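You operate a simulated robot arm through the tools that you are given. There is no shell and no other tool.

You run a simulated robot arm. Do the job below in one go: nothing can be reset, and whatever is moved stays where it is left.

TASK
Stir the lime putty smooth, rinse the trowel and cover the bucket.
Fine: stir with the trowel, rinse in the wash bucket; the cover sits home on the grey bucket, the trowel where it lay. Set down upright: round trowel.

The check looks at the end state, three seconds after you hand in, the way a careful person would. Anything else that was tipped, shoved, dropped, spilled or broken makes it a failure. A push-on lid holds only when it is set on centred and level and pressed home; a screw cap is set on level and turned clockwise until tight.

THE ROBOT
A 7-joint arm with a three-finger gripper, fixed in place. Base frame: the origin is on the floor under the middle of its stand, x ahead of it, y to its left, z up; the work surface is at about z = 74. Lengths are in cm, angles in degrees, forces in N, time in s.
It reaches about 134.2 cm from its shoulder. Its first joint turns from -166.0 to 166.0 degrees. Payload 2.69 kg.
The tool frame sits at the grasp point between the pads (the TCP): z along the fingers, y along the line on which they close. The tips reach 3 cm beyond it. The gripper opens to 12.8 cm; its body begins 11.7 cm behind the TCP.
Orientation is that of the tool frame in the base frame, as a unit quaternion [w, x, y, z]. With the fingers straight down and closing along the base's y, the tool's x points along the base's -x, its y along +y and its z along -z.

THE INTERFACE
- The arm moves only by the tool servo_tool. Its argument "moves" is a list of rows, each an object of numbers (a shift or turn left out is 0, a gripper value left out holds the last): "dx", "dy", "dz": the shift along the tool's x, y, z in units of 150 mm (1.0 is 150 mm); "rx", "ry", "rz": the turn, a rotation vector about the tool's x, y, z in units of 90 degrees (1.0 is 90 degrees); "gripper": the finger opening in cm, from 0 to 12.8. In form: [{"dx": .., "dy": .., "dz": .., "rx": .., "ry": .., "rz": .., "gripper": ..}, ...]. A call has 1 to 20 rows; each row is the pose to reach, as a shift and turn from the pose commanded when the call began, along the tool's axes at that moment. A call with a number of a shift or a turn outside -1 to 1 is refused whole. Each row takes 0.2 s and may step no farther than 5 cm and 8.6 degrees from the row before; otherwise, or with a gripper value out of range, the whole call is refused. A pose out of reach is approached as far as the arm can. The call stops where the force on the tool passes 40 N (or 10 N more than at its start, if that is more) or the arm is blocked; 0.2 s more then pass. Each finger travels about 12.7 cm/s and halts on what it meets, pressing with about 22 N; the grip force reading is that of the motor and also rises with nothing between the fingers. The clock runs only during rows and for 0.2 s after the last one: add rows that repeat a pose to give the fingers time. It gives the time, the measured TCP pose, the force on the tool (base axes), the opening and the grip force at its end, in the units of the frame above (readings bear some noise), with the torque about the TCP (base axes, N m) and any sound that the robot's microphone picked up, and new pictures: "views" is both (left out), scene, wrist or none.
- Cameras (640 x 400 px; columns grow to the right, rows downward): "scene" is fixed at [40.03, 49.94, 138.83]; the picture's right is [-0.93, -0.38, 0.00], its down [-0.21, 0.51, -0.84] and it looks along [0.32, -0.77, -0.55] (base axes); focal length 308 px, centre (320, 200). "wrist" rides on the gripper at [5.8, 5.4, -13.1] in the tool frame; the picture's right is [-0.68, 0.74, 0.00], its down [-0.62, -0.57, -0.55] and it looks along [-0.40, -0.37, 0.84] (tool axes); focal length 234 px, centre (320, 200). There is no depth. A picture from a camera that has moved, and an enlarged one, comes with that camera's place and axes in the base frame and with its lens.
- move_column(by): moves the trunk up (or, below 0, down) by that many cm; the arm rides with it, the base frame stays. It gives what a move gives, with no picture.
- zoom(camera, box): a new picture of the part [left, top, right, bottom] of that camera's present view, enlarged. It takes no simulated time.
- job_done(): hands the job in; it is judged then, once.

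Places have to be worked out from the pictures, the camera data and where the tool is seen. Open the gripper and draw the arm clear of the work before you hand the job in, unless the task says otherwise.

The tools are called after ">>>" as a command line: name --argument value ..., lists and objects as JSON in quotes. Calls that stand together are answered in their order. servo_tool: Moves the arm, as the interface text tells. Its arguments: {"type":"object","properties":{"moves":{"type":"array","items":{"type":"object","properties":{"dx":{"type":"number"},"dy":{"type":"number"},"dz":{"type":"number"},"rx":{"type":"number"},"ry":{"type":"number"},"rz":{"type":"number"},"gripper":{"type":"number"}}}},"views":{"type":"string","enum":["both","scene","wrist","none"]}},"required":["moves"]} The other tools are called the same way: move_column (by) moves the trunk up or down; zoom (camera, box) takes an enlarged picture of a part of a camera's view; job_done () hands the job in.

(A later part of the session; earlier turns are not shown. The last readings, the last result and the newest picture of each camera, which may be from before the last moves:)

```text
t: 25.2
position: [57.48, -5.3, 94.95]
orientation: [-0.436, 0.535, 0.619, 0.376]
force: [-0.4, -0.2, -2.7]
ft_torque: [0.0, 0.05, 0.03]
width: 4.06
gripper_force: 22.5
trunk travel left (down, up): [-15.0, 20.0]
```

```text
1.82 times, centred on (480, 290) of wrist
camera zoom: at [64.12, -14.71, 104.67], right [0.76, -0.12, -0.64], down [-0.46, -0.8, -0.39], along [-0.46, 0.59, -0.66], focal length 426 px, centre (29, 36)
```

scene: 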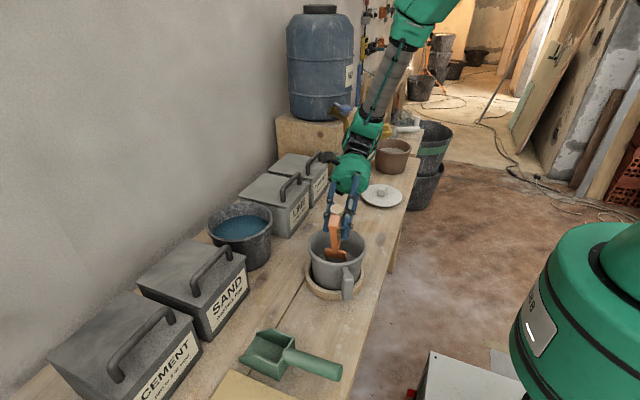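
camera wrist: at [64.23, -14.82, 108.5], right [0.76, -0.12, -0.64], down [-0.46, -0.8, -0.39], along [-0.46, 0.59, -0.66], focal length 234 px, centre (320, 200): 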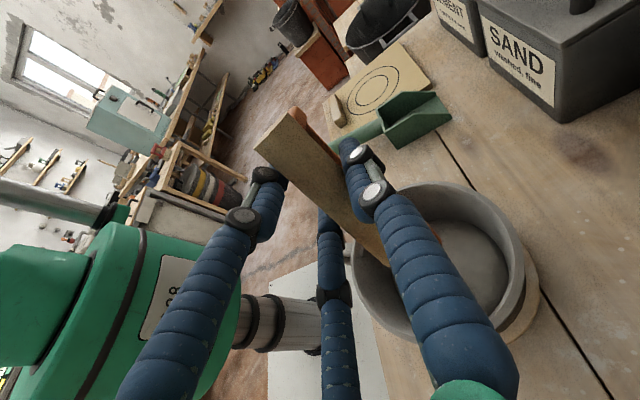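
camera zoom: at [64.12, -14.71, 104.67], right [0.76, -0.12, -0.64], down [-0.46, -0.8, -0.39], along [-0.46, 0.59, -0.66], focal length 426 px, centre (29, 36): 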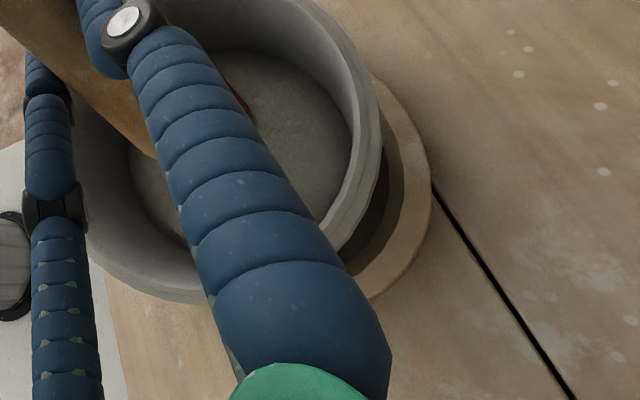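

The bucket has turned in its ring (its handle swung toward +y), so something is nudging it. I'll look more closely before stirring further.

>>> zoom --camera "scene" --box '[300, 210, 380, 290]'

>>> zoom --camera "wrist" --box '[320, 180, 540, 360]'

```text
5.00 times, centred on (340, 250) of scene
camera zoom: at [40.03, 49.94, 138.83], right [-0.93, -0.38, 0.0], down [-0.21, 0.51, -0.84], along [0.32, -0.77, -0.55], focal length 1540 px, centre (220, -50)
```

zoom: 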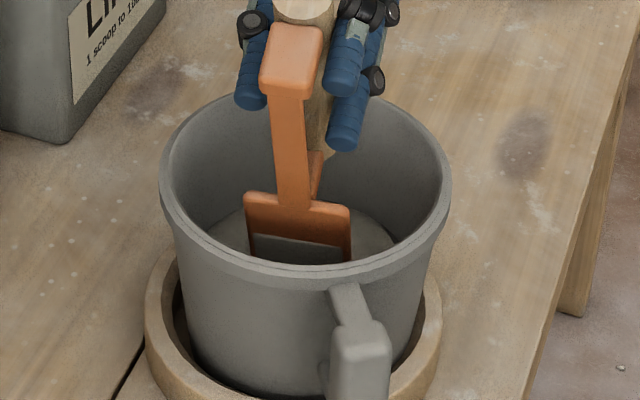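

```text
2.22 times, centred on (430, 270) of wrist
camera zoom: at [64.12, -14.71, 104.67], right [0.76, -0.12, -0.64], down [-0.46, -0.8, -0.39], along [-0.46, 0.59, -0.66], focal length 520 px, centre (76, 44)
```

zoom: 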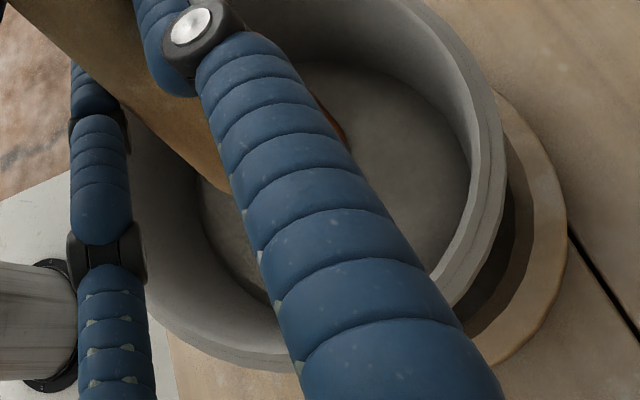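

The blade now shows a putty coating, so stirring is registering. The bucket has room inside its ring and rolled clockwise as I stirred counter-clockwise, so I'll stir clockwise now, which should carry it back.

>>> servo_tool --moves '[{"dx": -0.005, "dy": 0.1, "dz": -0.0137}, {"dx": -0.032, "dy": 0.059, "dz": -0.088}, {"dx": -0.04, "dy": -0.017, "dz": -0.112}, {"dx": -0.025, "dy": -0.083, "dz": -0.069}, {"dx": 0.005, "dy": -0.1, "dz": 0.0137}, {"dx": 0.032, "dy": -0.059, "dz": 0.088}, {"dx": 0.04, "dy": 0.017, "dz": 0.112}, {"dx": 0.025, "dy": 0.083, "dz": 0.069}, {"dx": -0.005, "dy": 0.1, "dz": -0.0137}, {"dx": 0, "dy": 0, "dz": 0}]' --views "scene"

>>> zoom --camera "scene" --box '[300, 210, 380, 290]'

```text
t: 27.4
position: [57.36, -5.21, 94.92]
orientation: [-0.435, 0.535, 0.619, 0.375]
force: [0.7, 0.2, -1.9]
ft_torque: [0.01, 0.05, 0.03]
width: 4.04
gripper_force: 22.3
trunk travel left (down, up): [-15.0, 20.0]
```

scene: 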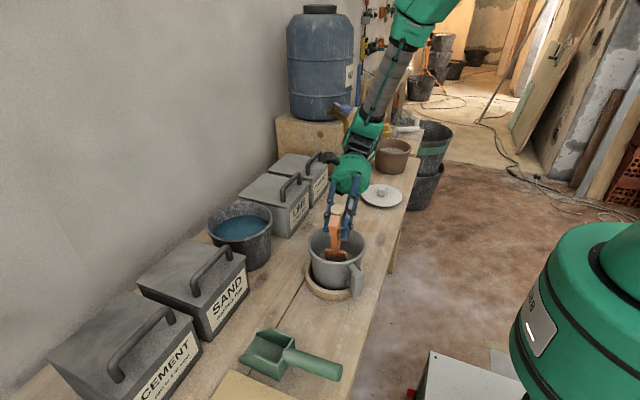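

```text
5.00 times, centred on (340, 250) of scene
camera zoom: at [40.03, 49.94, 138.83], right [-0.93, -0.38, 0.0], down [-0.21, 0.51, -0.84], along [0.32, -0.77, -0.55], focal length 1540 px, centre (220, -50)
```

zoom: 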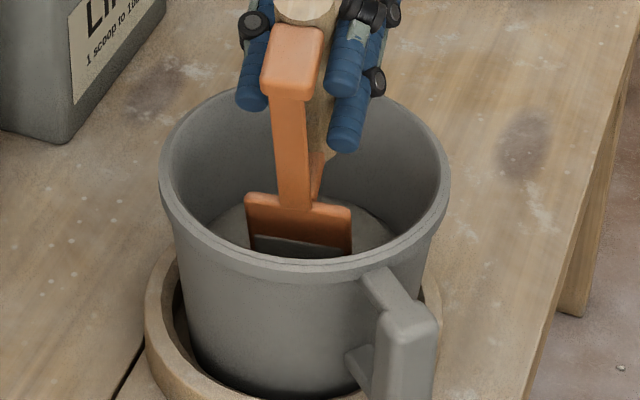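

Clockwise stirring rolls the bucket back as expected. I'll do another clockwise loop.

>>> servo_tool --moves '[{"dx": -0.005, "dy": 0.1, "dz": -0.0137}, {"dx": -0.032, "dy": 0.059, "dz": -0.088}, {"dx": -0.04, "dy": -0.017, "dz": -0.112}, {"dx": -0.025, "dy": -0.083, "dz": -0.069}, {"dx": 0.005, "dy": -0.1, "dz": 0.0137}, {"dx": 0.032, "dy": -0.059, "dz": 0.088}, {"dx": 0.04, "dy": 0.017, "dz": 0.112}, {"dx": 0.025, "dy": 0.083, "dz": 0.069}, {"dx": -0.005, "dy": 0.1, "dz": -0.0137}, {"dx": 0, "dy": 0, "dz": 0}]' --views "scene"

>>> zoom --camera "scene" --box '[290, 210, 390, 310]'

```text
t: 29.6
position: [57.48, -5.36, 94.98]
orientation: [-0.435, 0.536, 0.618, 0.376]
force: [-0.3, -0.5, -2.3]
ft_torque: [0.03, 0.09, 0.02]
width: 4.06
gripper_force: 22.1
trunk travel left (down, up): [-15.0, 20.0]
```

scene: 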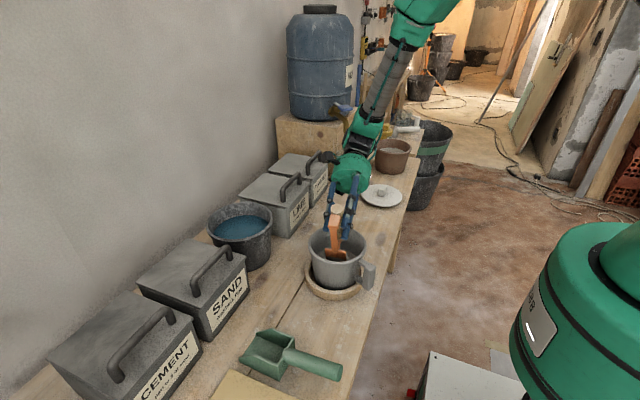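

```text
4.00 times, centred on (340, 260) of scene
camera zoom: at [40.03, 49.94, 138.83], right [-0.93, -0.38, 0.0], down [-0.21, 0.51, -0.84], along [0.32, -0.77, -0.55], focal length 1232 px, centre (240, -40)
```

zoom: 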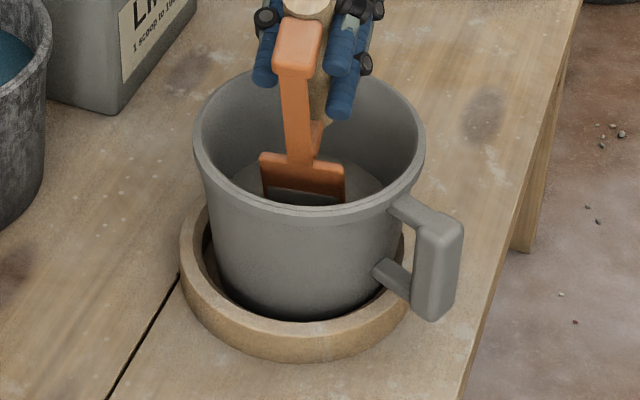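

The bucket handle is back to its original direction. I'll zoom in on the putty surface to judge how smooth it is.

>>> zoom --camera "scene" --box '[315, 225, 370, 265]'

>>> zoom --camera "wrist" --box '[340, 180, 500, 320]'

```text
10.00 times, centred on (342, 245) of scene
camera zoom: at [40.03, 49.94, 138.83], right [-0.93, -0.38, 0.0], down [-0.21, 0.51, -0.84], along [0.32, -0.77, -0.55], focal length 3080 px, centre (95, -250)
```

zoom: 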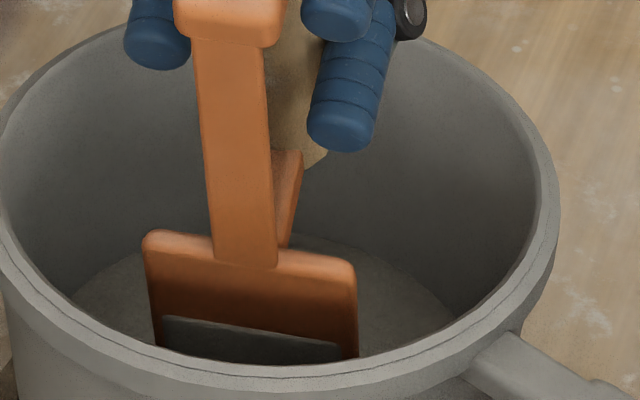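

```text
2.86 times, centred on (420, 250) of wrist
camera zoom: at [64.1, -14.73, 104.72], right [0.76, -0.12, -0.64], down [-0.46, -0.8, -0.39], along [-0.46, 0.59, -0.66], focal length 669 px, centre (34, 57)
```

zoom: 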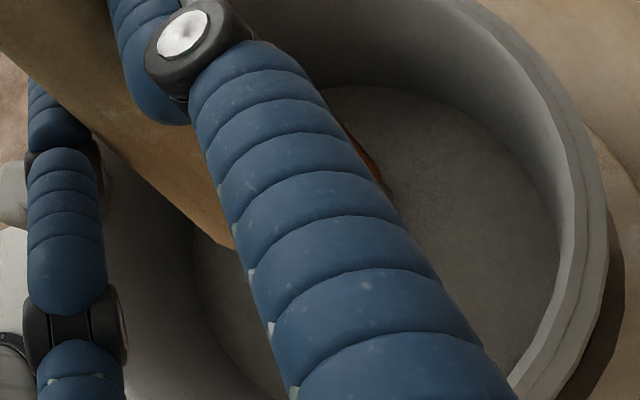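

The surface looks flatter, but I want it thoroughly mixed. I'll do two smaller clockwise loops, slightly deeper and better centred, and see whether the bucket stays put.

>>> servo_tool --moves '[{"dx": -0.0172, "dy": 0.0718, "dz": 0.0309}, {"dx": -0.0352, "dy": 0.0443, "dz": -0.019}, {"dx": -0.0408, "dy": -0.0067, "dz": -0.0345}, {"dx": -0.0305, "dy": -0.0508, "dz": -0.0061}, {"dx": -0.0104, "dy": -0.0622, "dz": 0.0491}, {"dx": 0.0076, "dy": -0.0347, "dz": 0.099}, {"dx": 0.0132, "dy": 0.0163, "dz": 0.1145}, {"dx": 0.0029, "dy": 0.0604, "dz": 0.0861}, {"dx": -0.0172, "dy": 0.0718, "dz": 0.0309}, {"dx": -0.0352, "dy": 0.0443, "dz": -0.019}, {"dx": -0.0408, "dy": -0.0067, "dz": -0.0345}, {"dx": -0.0305, "dy": -0.0508, "dz": -0.0061}, {"dx": -0.0104, "dy": -0.0622, "dz": 0.0491}, {"dx": 0.0076, "dy": -0.0347, "dz": 0.099}, {"dx": 0.0132, "dy": 0.0163, "dz": 0.1145}, {"dx": 0.0029, "dy": 0.0604, "dz": 0.0861}, {"dx": -0.0172, "dy": 0.0718, "dz": 0.0309}, {"dx": -0.0138, "dy": 0.0048, "dz": 0.04}]' --views "scene"

>>> zoom --camera "scene" --box '[290, 210, 390, 310]'

```text
t: 33.4
position: [57.34, -4.77, 94.51]
orientation: [-0.434, 0.537, 0.618, 0.377]
force: [0.2, -0.1, -2.0]
ft_torque: [0.04, 0.04, 0.01]
width: 4.05
gripper_force: 22.2
trunk travel left (down, up): [-15.0, 20.0]
```

scene: 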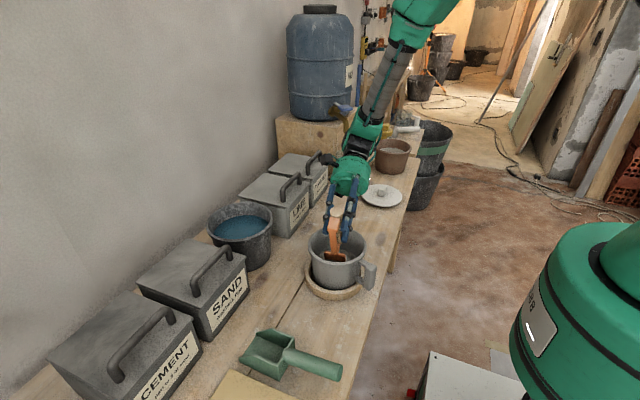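

```text
4.00 times, centred on (340, 260) of scene
camera zoom: at [40.03, 49.94, 138.83], right [-0.93, -0.38, 0.0], down [-0.21, 0.51, -0.84], along [0.32, -0.77, -0.55], focal length 1232 px, centre (240, -40)
```

zoom: 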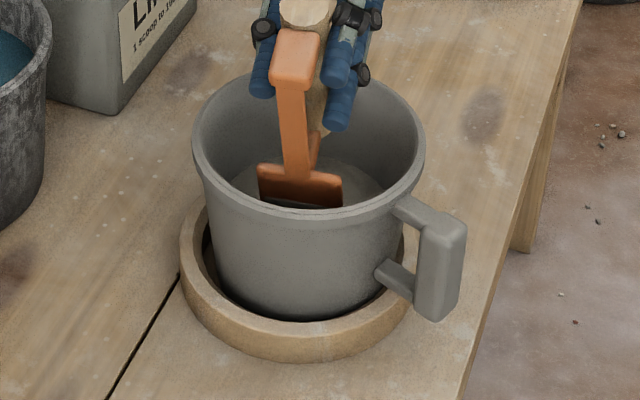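

The smaller loops leave the bucket undisturbed. I'll do two more like that, then withdraw to inspect the putty.

>>> servo_tool --moves '[{"dx": -0.0034, "dy": 0.067, "dz": -0.0091}, {"dx": -0.0214, "dy": 0.0395, "dz": -0.059}, {"dx": -0.027, "dy": -0.0115, "dz": -0.0745}, {"dx": -0.0167, "dy": -0.0556, "dz": -0.0461}, {"dx": 0.0034, "dy": -0.067, "dz": 0.0091}, {"dx": 0.0214, "dy": -0.0395, "dz": 0.059}, {"dx": 0.027, "dy": 0.0115, "dz": 0.0745}, {"dx": 0.0167, "dy": 0.0556, "dz": 0.0461}, {"dx": -0.0034, "dy": 0.067, "dz": -0.0091}, {"dx": -0.0214, "dy": 0.0395, "dz": -0.059}, {"dx": -0.027, "dy": -0.0115, "dz": -0.0745}, {"dx": -0.0167, "dy": -0.0556, "dz": -0.0461}, {"dx": 0.0034, "dy": -0.067, "dz": 0.0091}, {"dx": 0.0214, "dy": -0.0395, "dz": 0.059}, {"dx": 0.027, "dy": 0.0115, "dz": 0.0745}, {"dx": 0.0167, "dy": 0.0556, "dz": 0.0461}, {"dx": -0.0034, "dy": 0.067, "dz": -0.0091}, {"dx": 0, "dy": 0, "dz": 0}]' --views "none"

>>> servo_tool --moves '[{"dx": 0.1, "dz": -0.036}, {"dx": 0.22, "dz": -0.08}, {"dx": 0.35, "dz": -0.127}, {"dx": 0.5, "dz": -0.181}, {"dx": 0.65, "dz": -0.236}, {"dx": 0.8, "dz": -0.29}, {"dx": 0.88, "dz": -0.319}, {"dx": 0.88, "dz": -0.319}]'

>>> zoom --camera "scene" --box '[290, 160, 390, 310]'

>>> zoom --camera "wrist" --box '[380, 200, 560, 360]'

```text
t: 37.2
position: [57.49, -4.93, 94.32]
orientation: [-0.434, 0.536, 0.619, 0.376]
force: [0.3, 0.5, -3.0]
ft_torque: [0.02, 0.04, 0.03]
width: 4.06
gripper_force: 22.4
trunk travel left (down, up): [-15.0, 20.0]
```

```text
t: 39.0
position: [57.33, -4.76, 108.48]
orientation: [-0.435, 0.535, 0.619, 0.376]
force: [0.3, 0.1, -2.5]
ft_torque: [-0.02, 0.03, -0.03]
width: 4.07
gripper_force: 22.0
trunk travel left (down, up): [-15.0, 20.0]
camera wrist: at [64.06, -14.18, 118.19], right [0.76, -0.12, -0.64], down [-0.46, -0.8, -0.39], along [-0.46, 0.59, -0.66], focal length 234 px, centre (320, 200)
```

scene: 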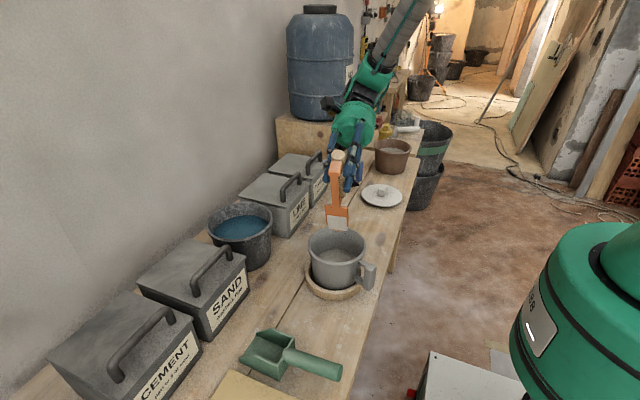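
wrist: 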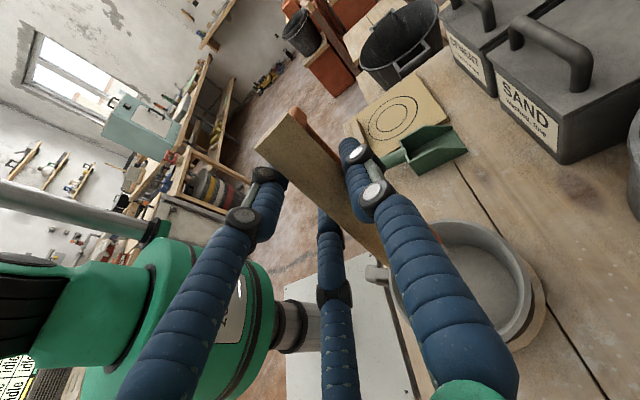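

```text
2.67 times, centred on (340, 235) of scene
camera zoom: at [40.03, 49.94, 138.83], right [-0.93, -0.38, 0.0], down [-0.21, 0.51, -0.84], along [0.32, -0.77, -0.55], focal length 821 px, centre (267, 107)
```

zoom: 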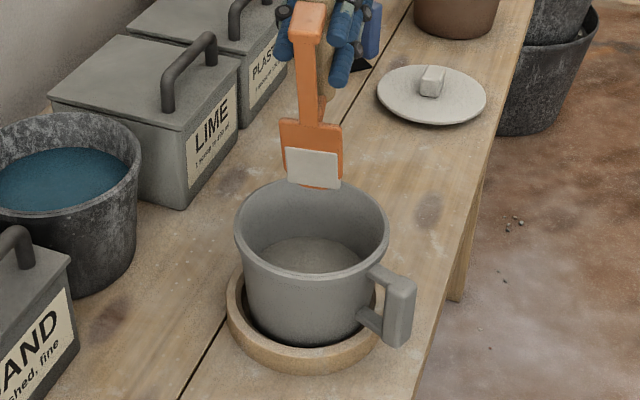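

```text
2.50 times, centred on (470, 280) of wrist
camera zoom: at [64.06, -14.18, 118.19], right [0.76, -0.12, -0.64], down [-0.46, -0.8, -0.39], along [-0.46, 0.59, -0.66], focal length 585 px, centre (-55, 0)
```

zoom: 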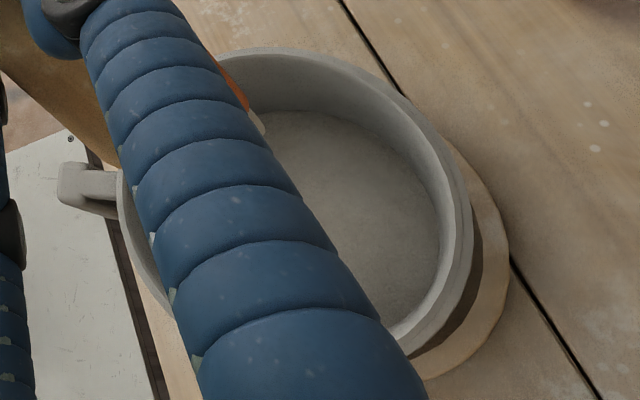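

The putty now looks flat, and the blade carries a white residue patch that I need to rinse off. I'll zoom once more to confirm the putty is smooth and to re-measure the bucket and wash bucket.

>>> zoom --camera "scene" --box '[300, 210, 380, 290]'

>>> zoom --camera "scene" --box '[190, 170, 320, 290]'

```text
5.00 times, centred on (340, 250) of scene
camera zoom: at [40.03, 49.94, 138.83], right [-0.93, -0.38, 0.0], down [-0.21, 0.51, -0.84], along [0.32, -0.77, -0.55], focal length 1540 px, centre (220, -50)
```

zoom: 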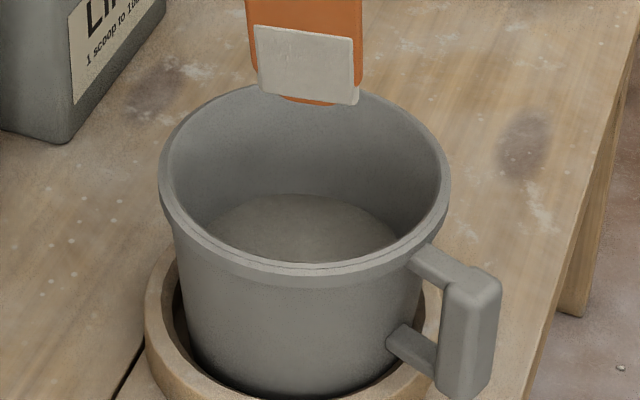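

```text
3.33 times, centred on (255, 230) of scene
camera zoom: at [40.03, 49.94, 138.83], right [-0.93, -0.38, 0.0], down [-0.21, 0.51, -0.84], along [0.32, -0.77, -0.55], focal length 1027 px, centre (537, 100)
```

zoom: 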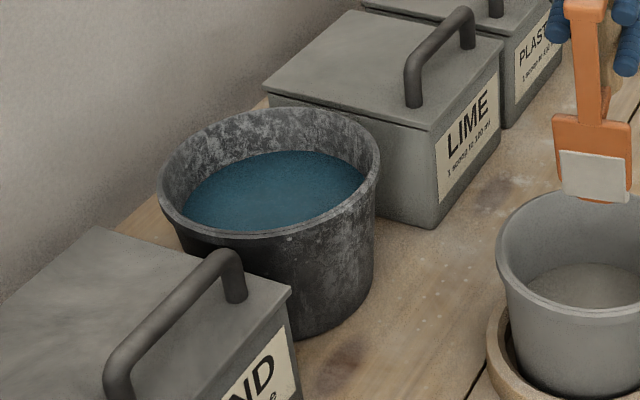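

The putty is now a smooth flat disc. Next I'll carry the trowel toward the wash bucket, raising first, in two stages.

>>> servo_tool --moves '[{"dx": 0.17, "dz": -0.062}, {"dx": 0.3447, "dz": -0.125}, {"dx": 0.341, "dy": 0.2, "dz": -0.136}, {"dx": 0.337, "dy": 0.4, "dz": -0.147}, {"dx": 0.333, "dy": 0.58, "dz": -0.158}, {"dx": 0.329, "dy": 0.735, "dz": -0.168}, {"dx": 0.329, "dy": 0.735, "dz": -0.168}]' --views "none"

>>> servo_tool --moves '[{"dx": -0.005, "dy": 0.2, "dz": 0.0}, {"dx": -0.01, "dy": 0.4, "dz": -0.01}, {"dx": -0.015, "dy": 0.58, "dz": -0.02}, {"dx": -0.02, "dy": 0.735, "dz": -0.04}, {"dx": -0.02, "dy": 0.735, "dz": -0.04}]'

```text
t: 40.6
position: [68.4, -3.82, 114.06]
orientation: [-0.434, 0.536, 0.618, 0.377]
force: [-0.5, 0.1, -2.7]
ft_torque: [0.02, 0.04, 0.07]
width: 4.04
gripper_force: 22.2
trunk travel left (down, up): [-15.0, 20.0]
```

```text
t: 41.8
position: [79.45, -3.07, 113.72]
orientation: [-0.435, 0.536, 0.618, 0.376]
force: [0.6, -0.1, -2.4]
ft_torque: [0.02, 0.02, 0.04]
width: 4.06
gripper_force: 22.2
trunk travel left (down, up): [-15.0, 20.0]
camera wrist: at [86.18, -12.46, 123.59], right [0.76, -0.12, -0.64], down [-0.46, -0.8, -0.39], along [-0.46, 0.59, -0.66], focal length 234 px, centre (320, 200)
```

scene: 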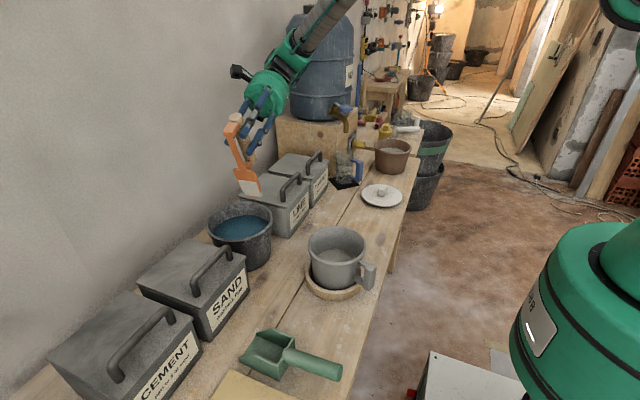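
wrist: 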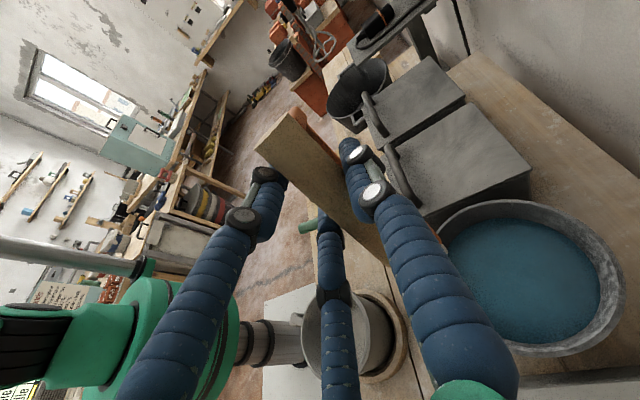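

The wash bucket is now well in view. I'll zoom in to locate it precisely.

>>> zoom --camera "wrist" --box '[400, 160, 640, 400]'

>>> zoom --camera "scene" --box '[180, 90, 320, 270]'

```text
1.67 times, centred on (520, 280) of wrist
camera zoom: at [86.18, -12.46, 123.59], right [0.76, -0.12, -0.64], down [-0.46, -0.8, -0.39], along [-0.46, 0.59, -0.66], focal length 390 px, centre (-13, 67)
```

zoom: 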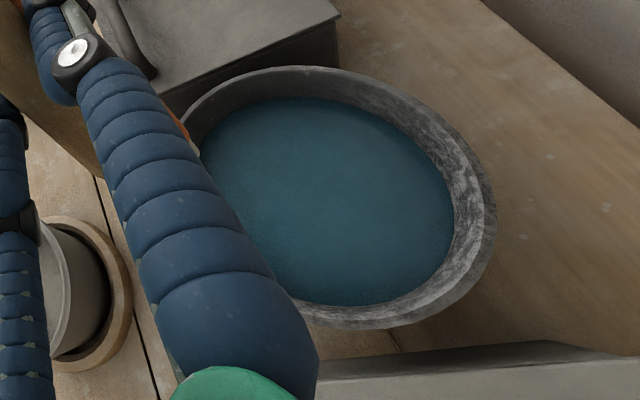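

```text
2.22 times, centred on (250, 180) of scene
camera zoom: at [40.03, 49.94, 138.83], right [-0.93, -0.38, 0.0], down [-0.21, 0.51, -0.84], along [0.32, -0.77, -0.55], focal length 684 px, centre (476, 244)
```

zoom: 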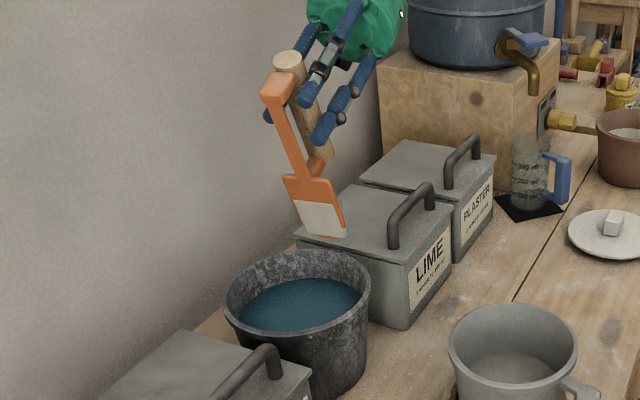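

The wash bucket rim is centred near (86.7, −4.6) at z≈86.5, with the water near z≈83 and the wall out at x≈107. I'll ease the tilt back to 60° for more clearance over the LIME box handle and move the tip above the bucket.

>>> servo_tool --moves '[{"dx": -0.002, "dy": 0.1, "dz": -0.005, "ry": -0.055}, {"dx": -0.004, "dy": 0.2, "dz": -0.01, "ry": -0.111}, {"dx": -0.006, "dy": 0.3, "dz": -0.016, "ry": -0.111}, {"dx": -0.0077, "dy": 0.388, "dz": -0.021, "ry": -0.111}, {"dx": -0.0077, "dy": 0.388, "dz": -0.021, "ry": -0.111}]'

>>> zoom --camera "scene" --box '[180, 90, 320, 270]'

>>> zoom --camera "wrist" --box '[340, 160, 640, 400]'

```text
t: 43.0
position: [85.26, -2.59, 114.02]
orientation: [-0.379, 0.567, 0.654, 0.328]
force: [0.7, -0.7, -3.2]
ft_torque: [0.03, 0.02, 0.0]
width: 4.05
gripper_force: 22.1
trunk travel left (down, up): [-15.0, 20.0]
camera wrist: at [91.69, -10.05, 125.45], right [0.78, -0.23, -0.59], down [-0.45, -0.86, -0.26], along [-0.44, 0.47, -0.77], focal length 234 px, centre (320, 200)
```

scene: 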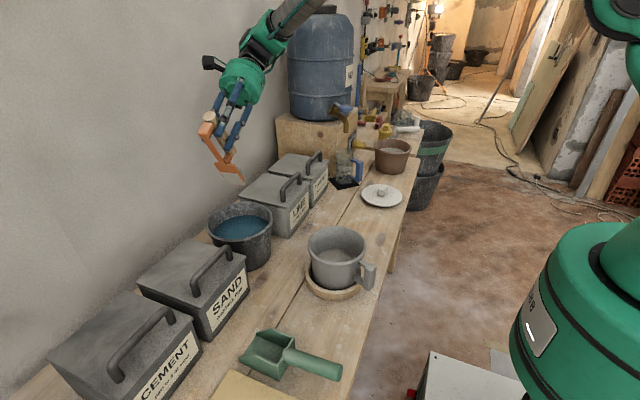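
wrist: 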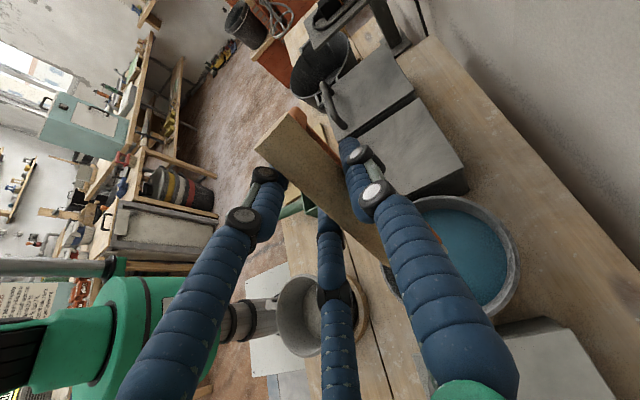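

```text
2.22 times, centred on (250, 180) of scene
camera zoom: at [40.03, 49.94, 138.83], right [-0.93, -0.38, 0.0], down [-0.21, 0.51, -0.84], along [0.32, -0.77, -0.55], focal length 684 px, centre (476, 244)
```

zoom: 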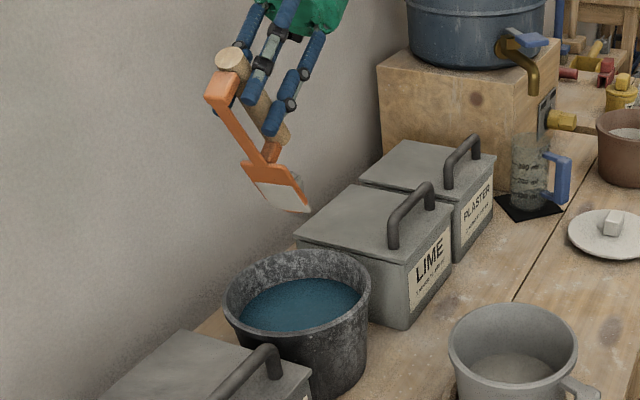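

```text
1.67 times, centred on (490, 280) of wrist
camera zoom: at [91.69, -10.05, 125.45], right [0.78, -0.23, -0.59], down [-0.45, -0.86, -0.26], along [-0.44, 0.47, -0.77], focal length 390 px, centre (37, 67)
```

zoom: 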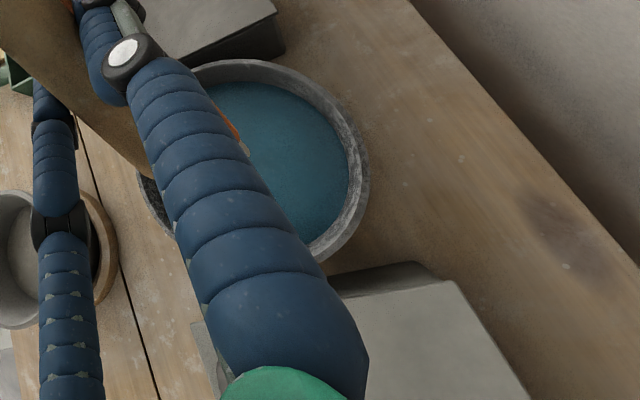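

The tip sits above the water inside the rim footprint, and the bucket position matches both views. I'll lower it 12 cm first.

>>> servo_tool --moves '[{"dx": -0.15, "dz": 0.0866}, {"dx": -0.3, "dz": 0.173}, {"dx": -0.45, "dz": 0.26}, {"dx": -0.6, "dz": 0.346}, {"dx": -0.694, "dz": 0.4}, {"dx": -0.694, "dz": 0.4}]'

>>> zoom --camera "scene" --box '[180, 110, 320, 270]'

>>> zoom --camera "wrist" --box '[340, 160, 640, 400]'

```text
t: 44.4
position: [85.33, -2.57, 101.97]
orientation: [-0.379, 0.566, 0.654, 0.329]
force: [-0.1, 0.4, -2.6]
ft_torque: [0.01, 0.02, -0.01]
width: 4.06
gripper_force: 21.6
trunk travel left (down, up): [-15.0, 20.0]
camera wrist: at [91.73, -10.12, 113.35], right [0.78, -0.23, -0.59], down [-0.45, -0.85, -0.26], along [-0.44, 0.47, -0.77], focal length 234 px, centre (320, 200)
```

scene: 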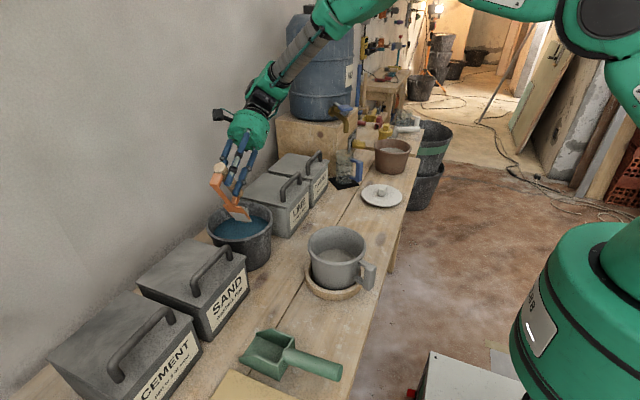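
wrist: 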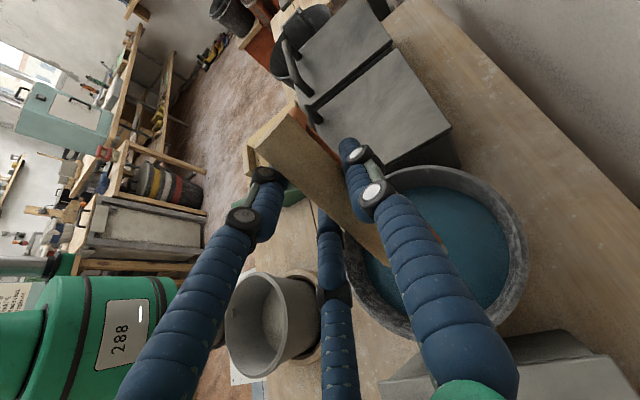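

```text
2.50 times, centred on (250, 190) of scene
camera zoom: at [40.03, 49.94, 138.83], right [-0.93, -0.38, 0.0], down [-0.21, 0.51, -0.84], along [0.32, -0.77, -0.55], focal length 770 px, centre (495, 225)
```

zoom: 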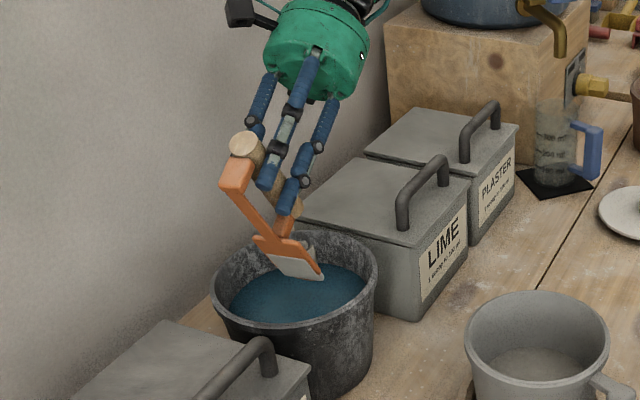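

```text
1.67 times, centred on (490, 280) of wrist
camera zoom: at [91.73, -10.12, 113.35], right [0.78, -0.23, -0.59], down [-0.45, -0.85, -0.26], along [-0.44, 0.47, -0.77], focal length 390 px, centre (37, 67)
```

zoom: 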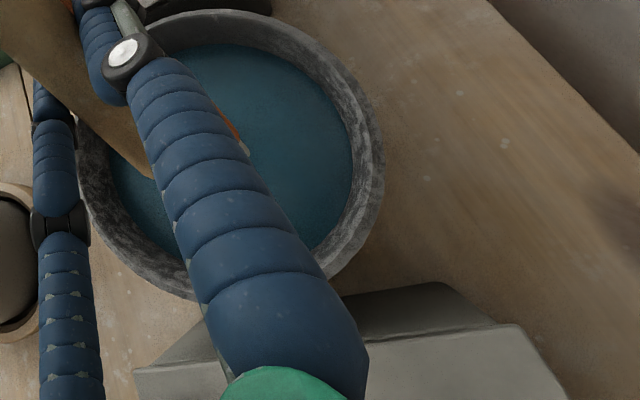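

Clear of the rim all round. I'll lower the blade into the water to tip z≈77.5.

>>> servo_tool --moves '[{"dx": -0.12, "dz": 0.069}, {"dx": -0.24, "dz": 0.139}, {"dx": -0.36, "dz": 0.208}, {"dx": -0.473, "dz": 0.273}, {"dx": -0.473, "dz": 0.273}]' --views "scene"

>>> zoom --camera "scene" --box '[180, 130, 320, 290]'

```text
t: 45.6
position: [85.31, -2.46, 93.88]
orientation: [-0.379, 0.567, 0.654, 0.329]
force: [-0.2, -0.2, -2.1]
ft_torque: [0.02, 0.06, 0.01]
width: 4.05
gripper_force: 22.1
trunk travel left (down, up): [-15.0, 20.0]
```

scene: 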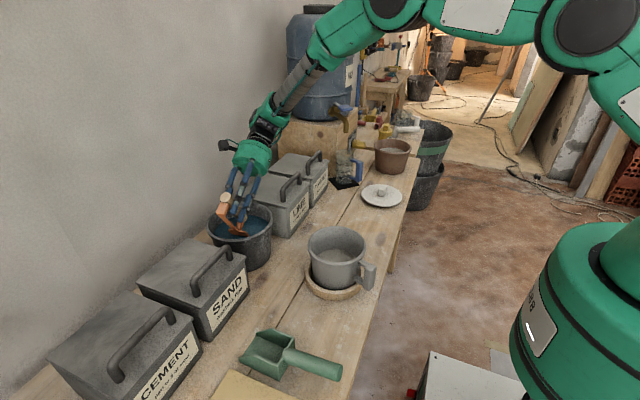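

```text
2.50 times, centred on (250, 210) of scene
camera zoom: at [40.03, 49.94, 138.83], right [-0.93, -0.38, 0.0], down [-0.21, 0.51, -0.84], along [0.32, -0.77, -0.55], focal length 770 px, centre (495, 175)
```

zoom: 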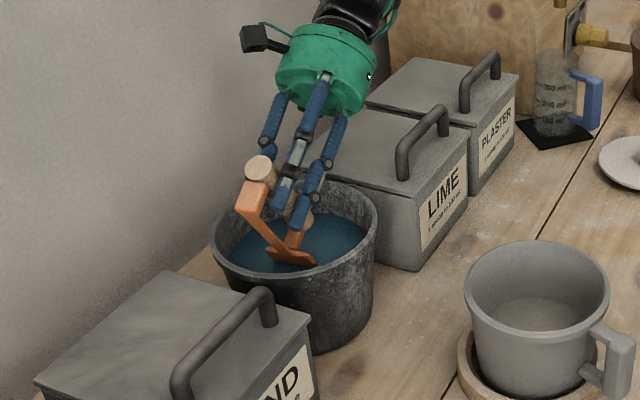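

The blade is submerged almost to the shoulder. I'll swish it round twice in the water.

>>> servo_tool --moves '[{"dx": -0.0086, "dy": 0.1188, "dz": -0.015}, {"dx": 0.0289, "dy": 0.0942, "dz": 0.05}, {"dx": 0.0495, "dy": 0.0144, "dz": 0.0857}, {"dx": 0.0411, "dy": -0.0738, "dz": 0.0712}, {"dx": 0.0086, "dy": -0.1188, "dz": 0.015}, {"dx": -0.0289, "dy": -0.0942, "dz": -0.05}, {"dx": -0.0495, "dy": -0.0144, "dz": -0.0857}, {"dx": -0.0411, "dy": 0.0738, "dz": -0.0712}, {"dx": -0.0086, "dy": 0.1188, "dz": -0.015}, {"dx": 0.0289, "dy": 0.0942, "dz": 0.05}, {"dx": 0.0495, "dy": 0.0144, "dz": 0.0857}, {"dx": 0.0411, "dy": -0.0738, "dz": 0.0712}, {"dx": 0.0086, "dy": -0.1188, "dz": 0.015}, {"dx": -0.0289, "dy": -0.0942, "dz": -0.05}, {"dx": -0.0495, "dy": -0.0144, "dz": -0.0857}, {"dx": -0.0411, "dy": 0.0738, "dz": -0.0712}, {"dx": -0.0086, "dy": 0.1188, "dz": -0.015}, {"dx": 0, "dy": 0, "dz": 0}]' --views "scene"

>>> zoom --camera "scene" --box '[180, 130, 320, 290]'

```text
t: 49.4
position: [85.32, -2.46, 93.81]
orientation: [-0.379, 0.566, 0.655, 0.328]
force: [1.5, 0.5, -1.7]
ft_torque: [0.02, 0.03, 0.02]
width: 4.04
gripper_force: 21.9
trunk travel left (down, up): [-15.0, 20.0]
```

scene: 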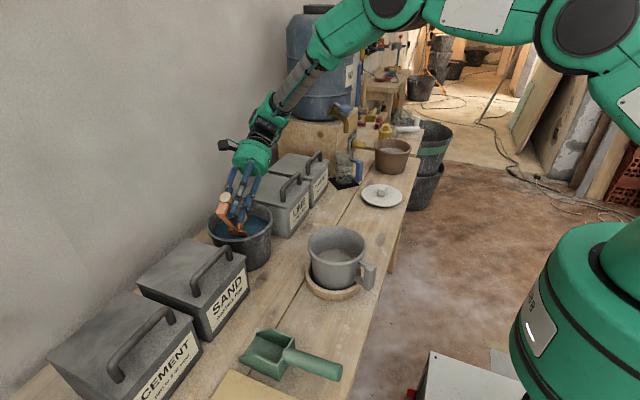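

```text
2.50 times, centred on (250, 210) of scene
camera zoom: at [40.03, 49.94, 138.83], right [-0.93, -0.38, 0.0], down [-0.21, 0.51, -0.84], along [0.32, -0.77, -0.55], focal length 770 px, centre (495, 175)
```

zoom: 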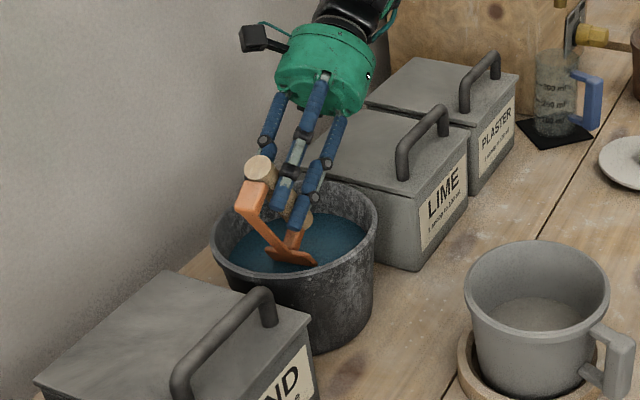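

Two swish loops are done and the bucket hasn't moved. I'll lift the blade straight out, let it drain above the bucket, and check for residue.

>>> servo_tool --moves '[{"dx": 0.1, "dz": -0.058}, {"dx": 0.22, "dz": -0.127}, {"dx": 0.36, "dz": -0.208}, {"dx": 0.5, "dz": -0.289}, {"dx": 0.64, "dz": -0.37}, {"dx": 0.78, "dz": -0.45}, {"dx": 0.86, "dz": -0.497}, {"dx": 0.86, "dz": -0.497}, {"dx": 0.86, "dz": -0.497}, {"dx": 0.86, "dz": -0.497}]'

>>> zoom --camera "scene" --box '[180, 110, 320, 270]'

>>> zoom --camera "scene" --box '[200, 130, 270, 200]'

```text
t: 51.6
position: [85.14, -2.75, 108.7]
orientation: [-0.379, 0.566, 0.654, 0.328]
force: [0.9, 0.2, -2.2]
ft_torque: [0.01, 0.02, 0.01]
width: 4.07
gripper_force: 22.0
trunk travel left (down, up): [-15.0, 20.0]
camera wrist: at [91.52, -10.17, 120.07], right [0.78, -0.23, -0.59], down [-0.45, -0.85, -0.26], along [-0.44, 0.47, -0.77], focal length 234 px, centre (320, 200)
```

scene: 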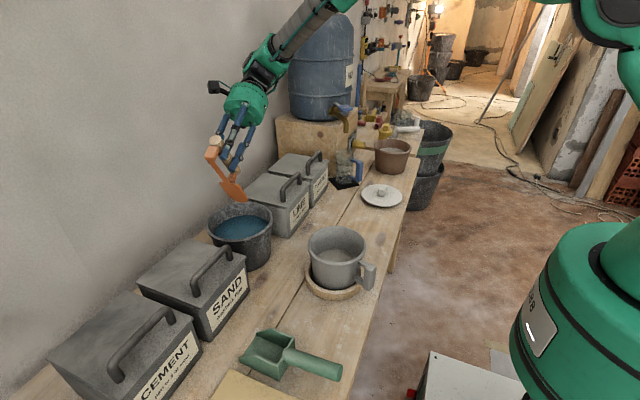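
wrist: 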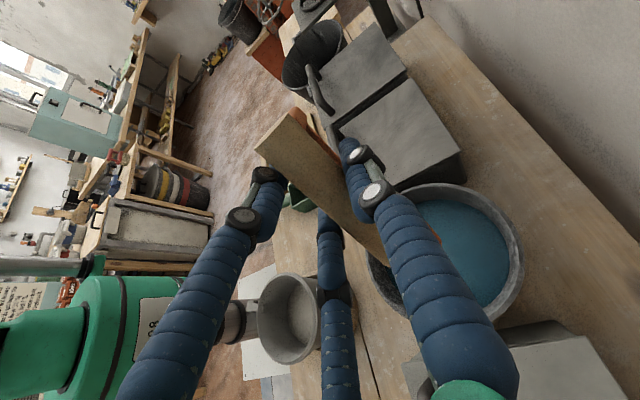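

```text
2.50 times, centred on (250, 190) of scene
camera zoom: at [40.03, 49.94, 138.83], right [-0.93, -0.38, 0.0], down [-0.21, 0.51, -0.84], along [0.32, -0.77, -0.55], focal length 770 px, centre (495, 225)
```

zoom: 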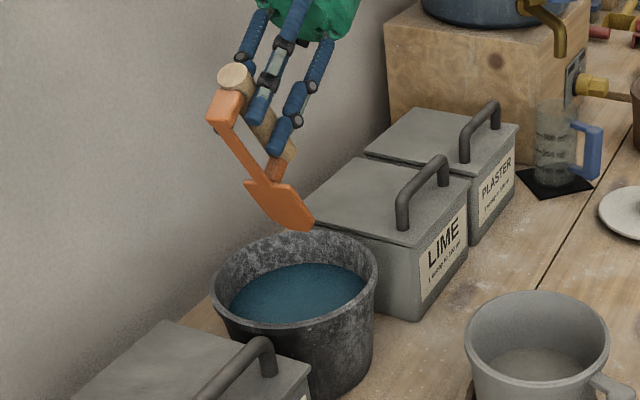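

```text
5.71 times, centred on (235, 165) of scene
camera zoom: at [40.03, 49.94, 138.83], right [-0.93, -0.38, 0.0], down [-0.21, 0.51, -0.84], along [0.32, -0.77, -0.55], focal length 1760 px, centre (806, 400)
```

zoom: 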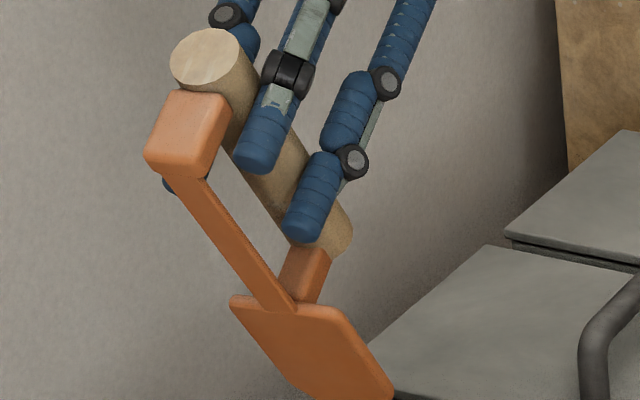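

The blade is clean with no residue left. I'll carry the trowel back toward its original place, raising first and then moving laterally in two steps.

>>> servo_tool --moves '[{"dx": 0.19, "dz": -0.11}, {"dx": 0.242, "dy": -0.213, "dz": -0.02}, {"dx": 0.294, "dy": -0.426, "dz": 0.07}, {"dx": 0.346, "dy": -0.64, "dz": 0.16}, {"dx": 0.398, "dy": -0.853, "dz": 0.25}, {"dx": 0.398, "dy": -0.853, "dz": 0.25}]' --views "none"

>>> servo_tool --moves '[{"dx": 0.052, "dy": -0.213, "dz": 0.09}, {"dx": 0.104, "dy": -0.426, "dz": 0.18}, {"dx": 0.156, "dy": -0.64, "dz": 0.27}, {"dx": 0.208, "dy": -0.853, "dz": 0.36}, {"dx": 0.208, "dy": -0.853, "dz": 0.36}]'

```text
t: 53.0
position: [71.47, 1.76, 112.15]
orientation: [-0.379, 0.566, 0.654, 0.328]
force: [-1.2, 0.0, -2.5]
ft_torque: [-0.04, 0.02, -0.04]
width: 4.04
gripper_force: 22.5
trunk travel left (down, up): [-15.0, 20.0]
```

```text
t: 54.2
position: [57.94, 6.28, 112.15]
orientation: [-0.378, 0.567, 0.654, 0.329]
force: [-0.6, 0.8, -1.5]
ft_torque: [0.0, 0.01, -0.05]
width: 4.06
gripper_force: 22.3
trunk travel left (down, up): [-15.0, 20.0]
camera wrist: at [64.26, -1.34, 123.53], right [0.78, -0.23, -0.59], down [-0.45, -0.85, -0.26], along [-0.44, 0.47, -0.77], focal length 234 px, centre (320, 200)
```

scene: 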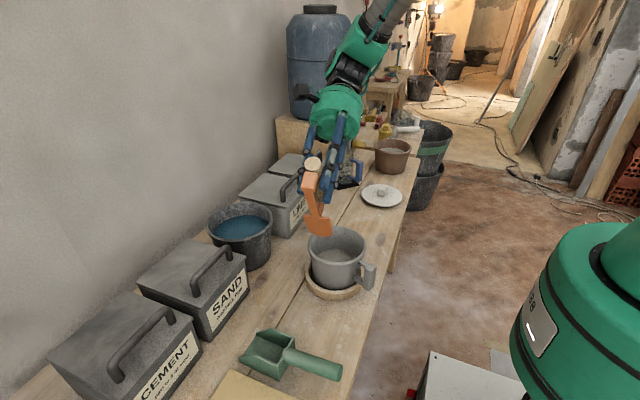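
wrist: 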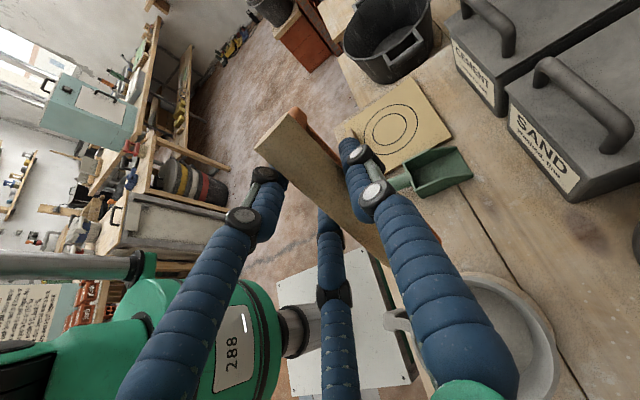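

Now I'll undo the tilt (−60.2° about tool y) so the blade is level again.

>>> servo_tool --moves '[{"ry": -0.085}, {"ry": -0.17}, {"ry": -0.255}, {"ry": -0.34}, {"ry": -0.425}, {"ry": -0.51}, {"ry": -0.59}, {"ry": -0.669}, {"ry": -0.669}]' --views "none"

>>> servo_tool --moves '[{"rz": -0.08}, {"rz": -0.17}, {"rz": -0.26}, {"rz": -0.35}, {"rz": -0.44}, {"rz": -0.53}, {"rz": -0.62}, {"rz": -0.71}, {"rz": -0.8}, {"rz": -0.89}, {"rz": -0.98}, {"rz": -0.98}]'

```text
t: 56.2
position: [58.13, 6.0, 111.89]
orientation: [0.0, 0.655, 0.756, 0.0]
force: [0.3, -0.2, -1.9]
ft_torque: [0.06, 0.02, -0.02]
width: 4.05
gripper_force: 21.6
trunk travel left (down, up): [-15.0, 20.0]
```

```text
t: 58.8
position: [58.03, 6.2, 111.96]
orientation: [0.0, -0.056, 0.998, -0.001]
force: [-0.9, 0.7, -1.6]
ft_torque: [-0.02, 0.13, 0.0]
width: 4.02
gripper_force: 21.9
trunk travel left (down, up): [-15.0, 20.0]
camera wrist: at [51.57, 10.86, 124.97], right [0.59, 0.81, 0.0], down [0.68, -0.49, 0.55], along [0.44, -0.32, -0.84], focal length 234 px, centre (320, 200)
```

scene: 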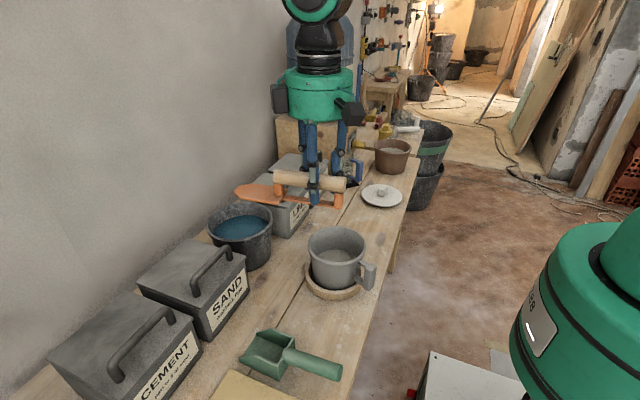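
wrist: 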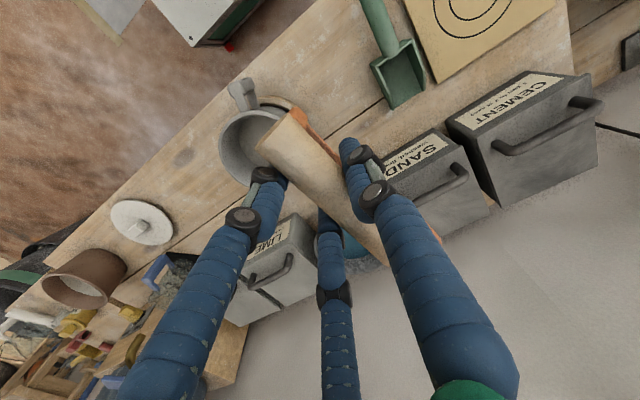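

The trowel is level and aligned as when picked up. I'll descend with a small xy correction, in two stages, to z≈82.

>>> servo_tool --moves '[{"dx": 0.005, "dy": -0.005, "dz": 0.2}, {"dx": 0.01, "dy": -0.01, "dz": 0.4}, {"dx": 0.021, "dy": -0.0185, "dz": 0.6}, {"dx": 0.021, "dy": -0.0185, "dz": 0.8}, {"dx": 0.021, "dy": -0.0185, "dz": 1.0}, {"dx": 0.021, "dy": -0.0185, "dz": 1.0}]' --views "none"

>>> servo_tool --moves '[{"dz": 0.2}, {"dz": 0.4}, {"dz": 0.6}, {"dz": 0.8}, {"dz": 0.92}, {"dz": 0.98}, {"dz": 0.98}]'

>>> zoom --camera "scene" --box '[250, 260, 360, 340]'

```text
t: 60.2
position: [57.92, 5.91, 96.93]
orientation: [0.0, -0.056, 0.998, 0.001]
force: [1.3, -0.8, -2.8]
ft_torque: [-0.03, 0.14, 0.0]
width: 4.06
gripper_force: 22.1
trunk travel left (down, up): [-15.0, 20.0]
```

```text
t: 61.8
position: [57.78, 5.79, 82.36]
orientation: [0.0, -0.056, 0.998, -0.001]
force: [-0.2, -0.1, -2.8]
ft_torque: [-0.01, 0.12, 0.0]
width: 4.05
gripper_force: 22.0
trunk travel left (down, up): [-15.0, 20.0]
camera wrist: at [51.34, 10.49, 95.25], right [0.59, 0.81, 0.0], down [0.68, -0.49, 0.55], along [0.44, -0.32, -0.84], focal length 234 px, centre (320, 200)
```

scene: 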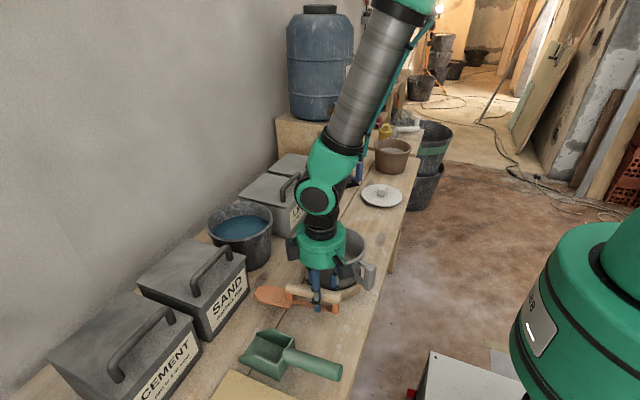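
wrist: 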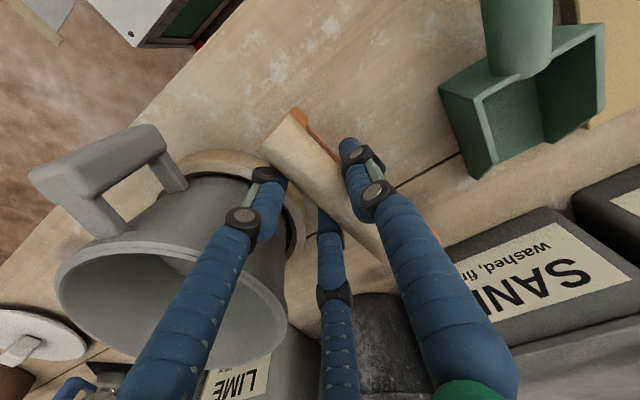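

```text
5.00 times, centred on (305, 300) of scene
camera zoom: at [40.03, 49.94, 138.83], right [-0.93, -0.38, 0.0], down [-0.21, 0.51, -0.84], along [0.32, -0.77, -0.55], focal length 1540 px, centre (395, -300)
```

zoom: 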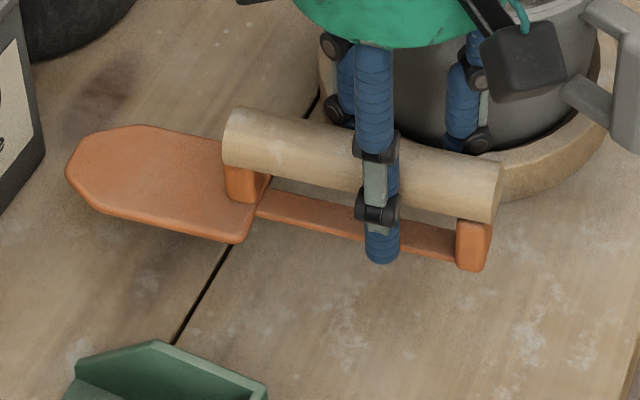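

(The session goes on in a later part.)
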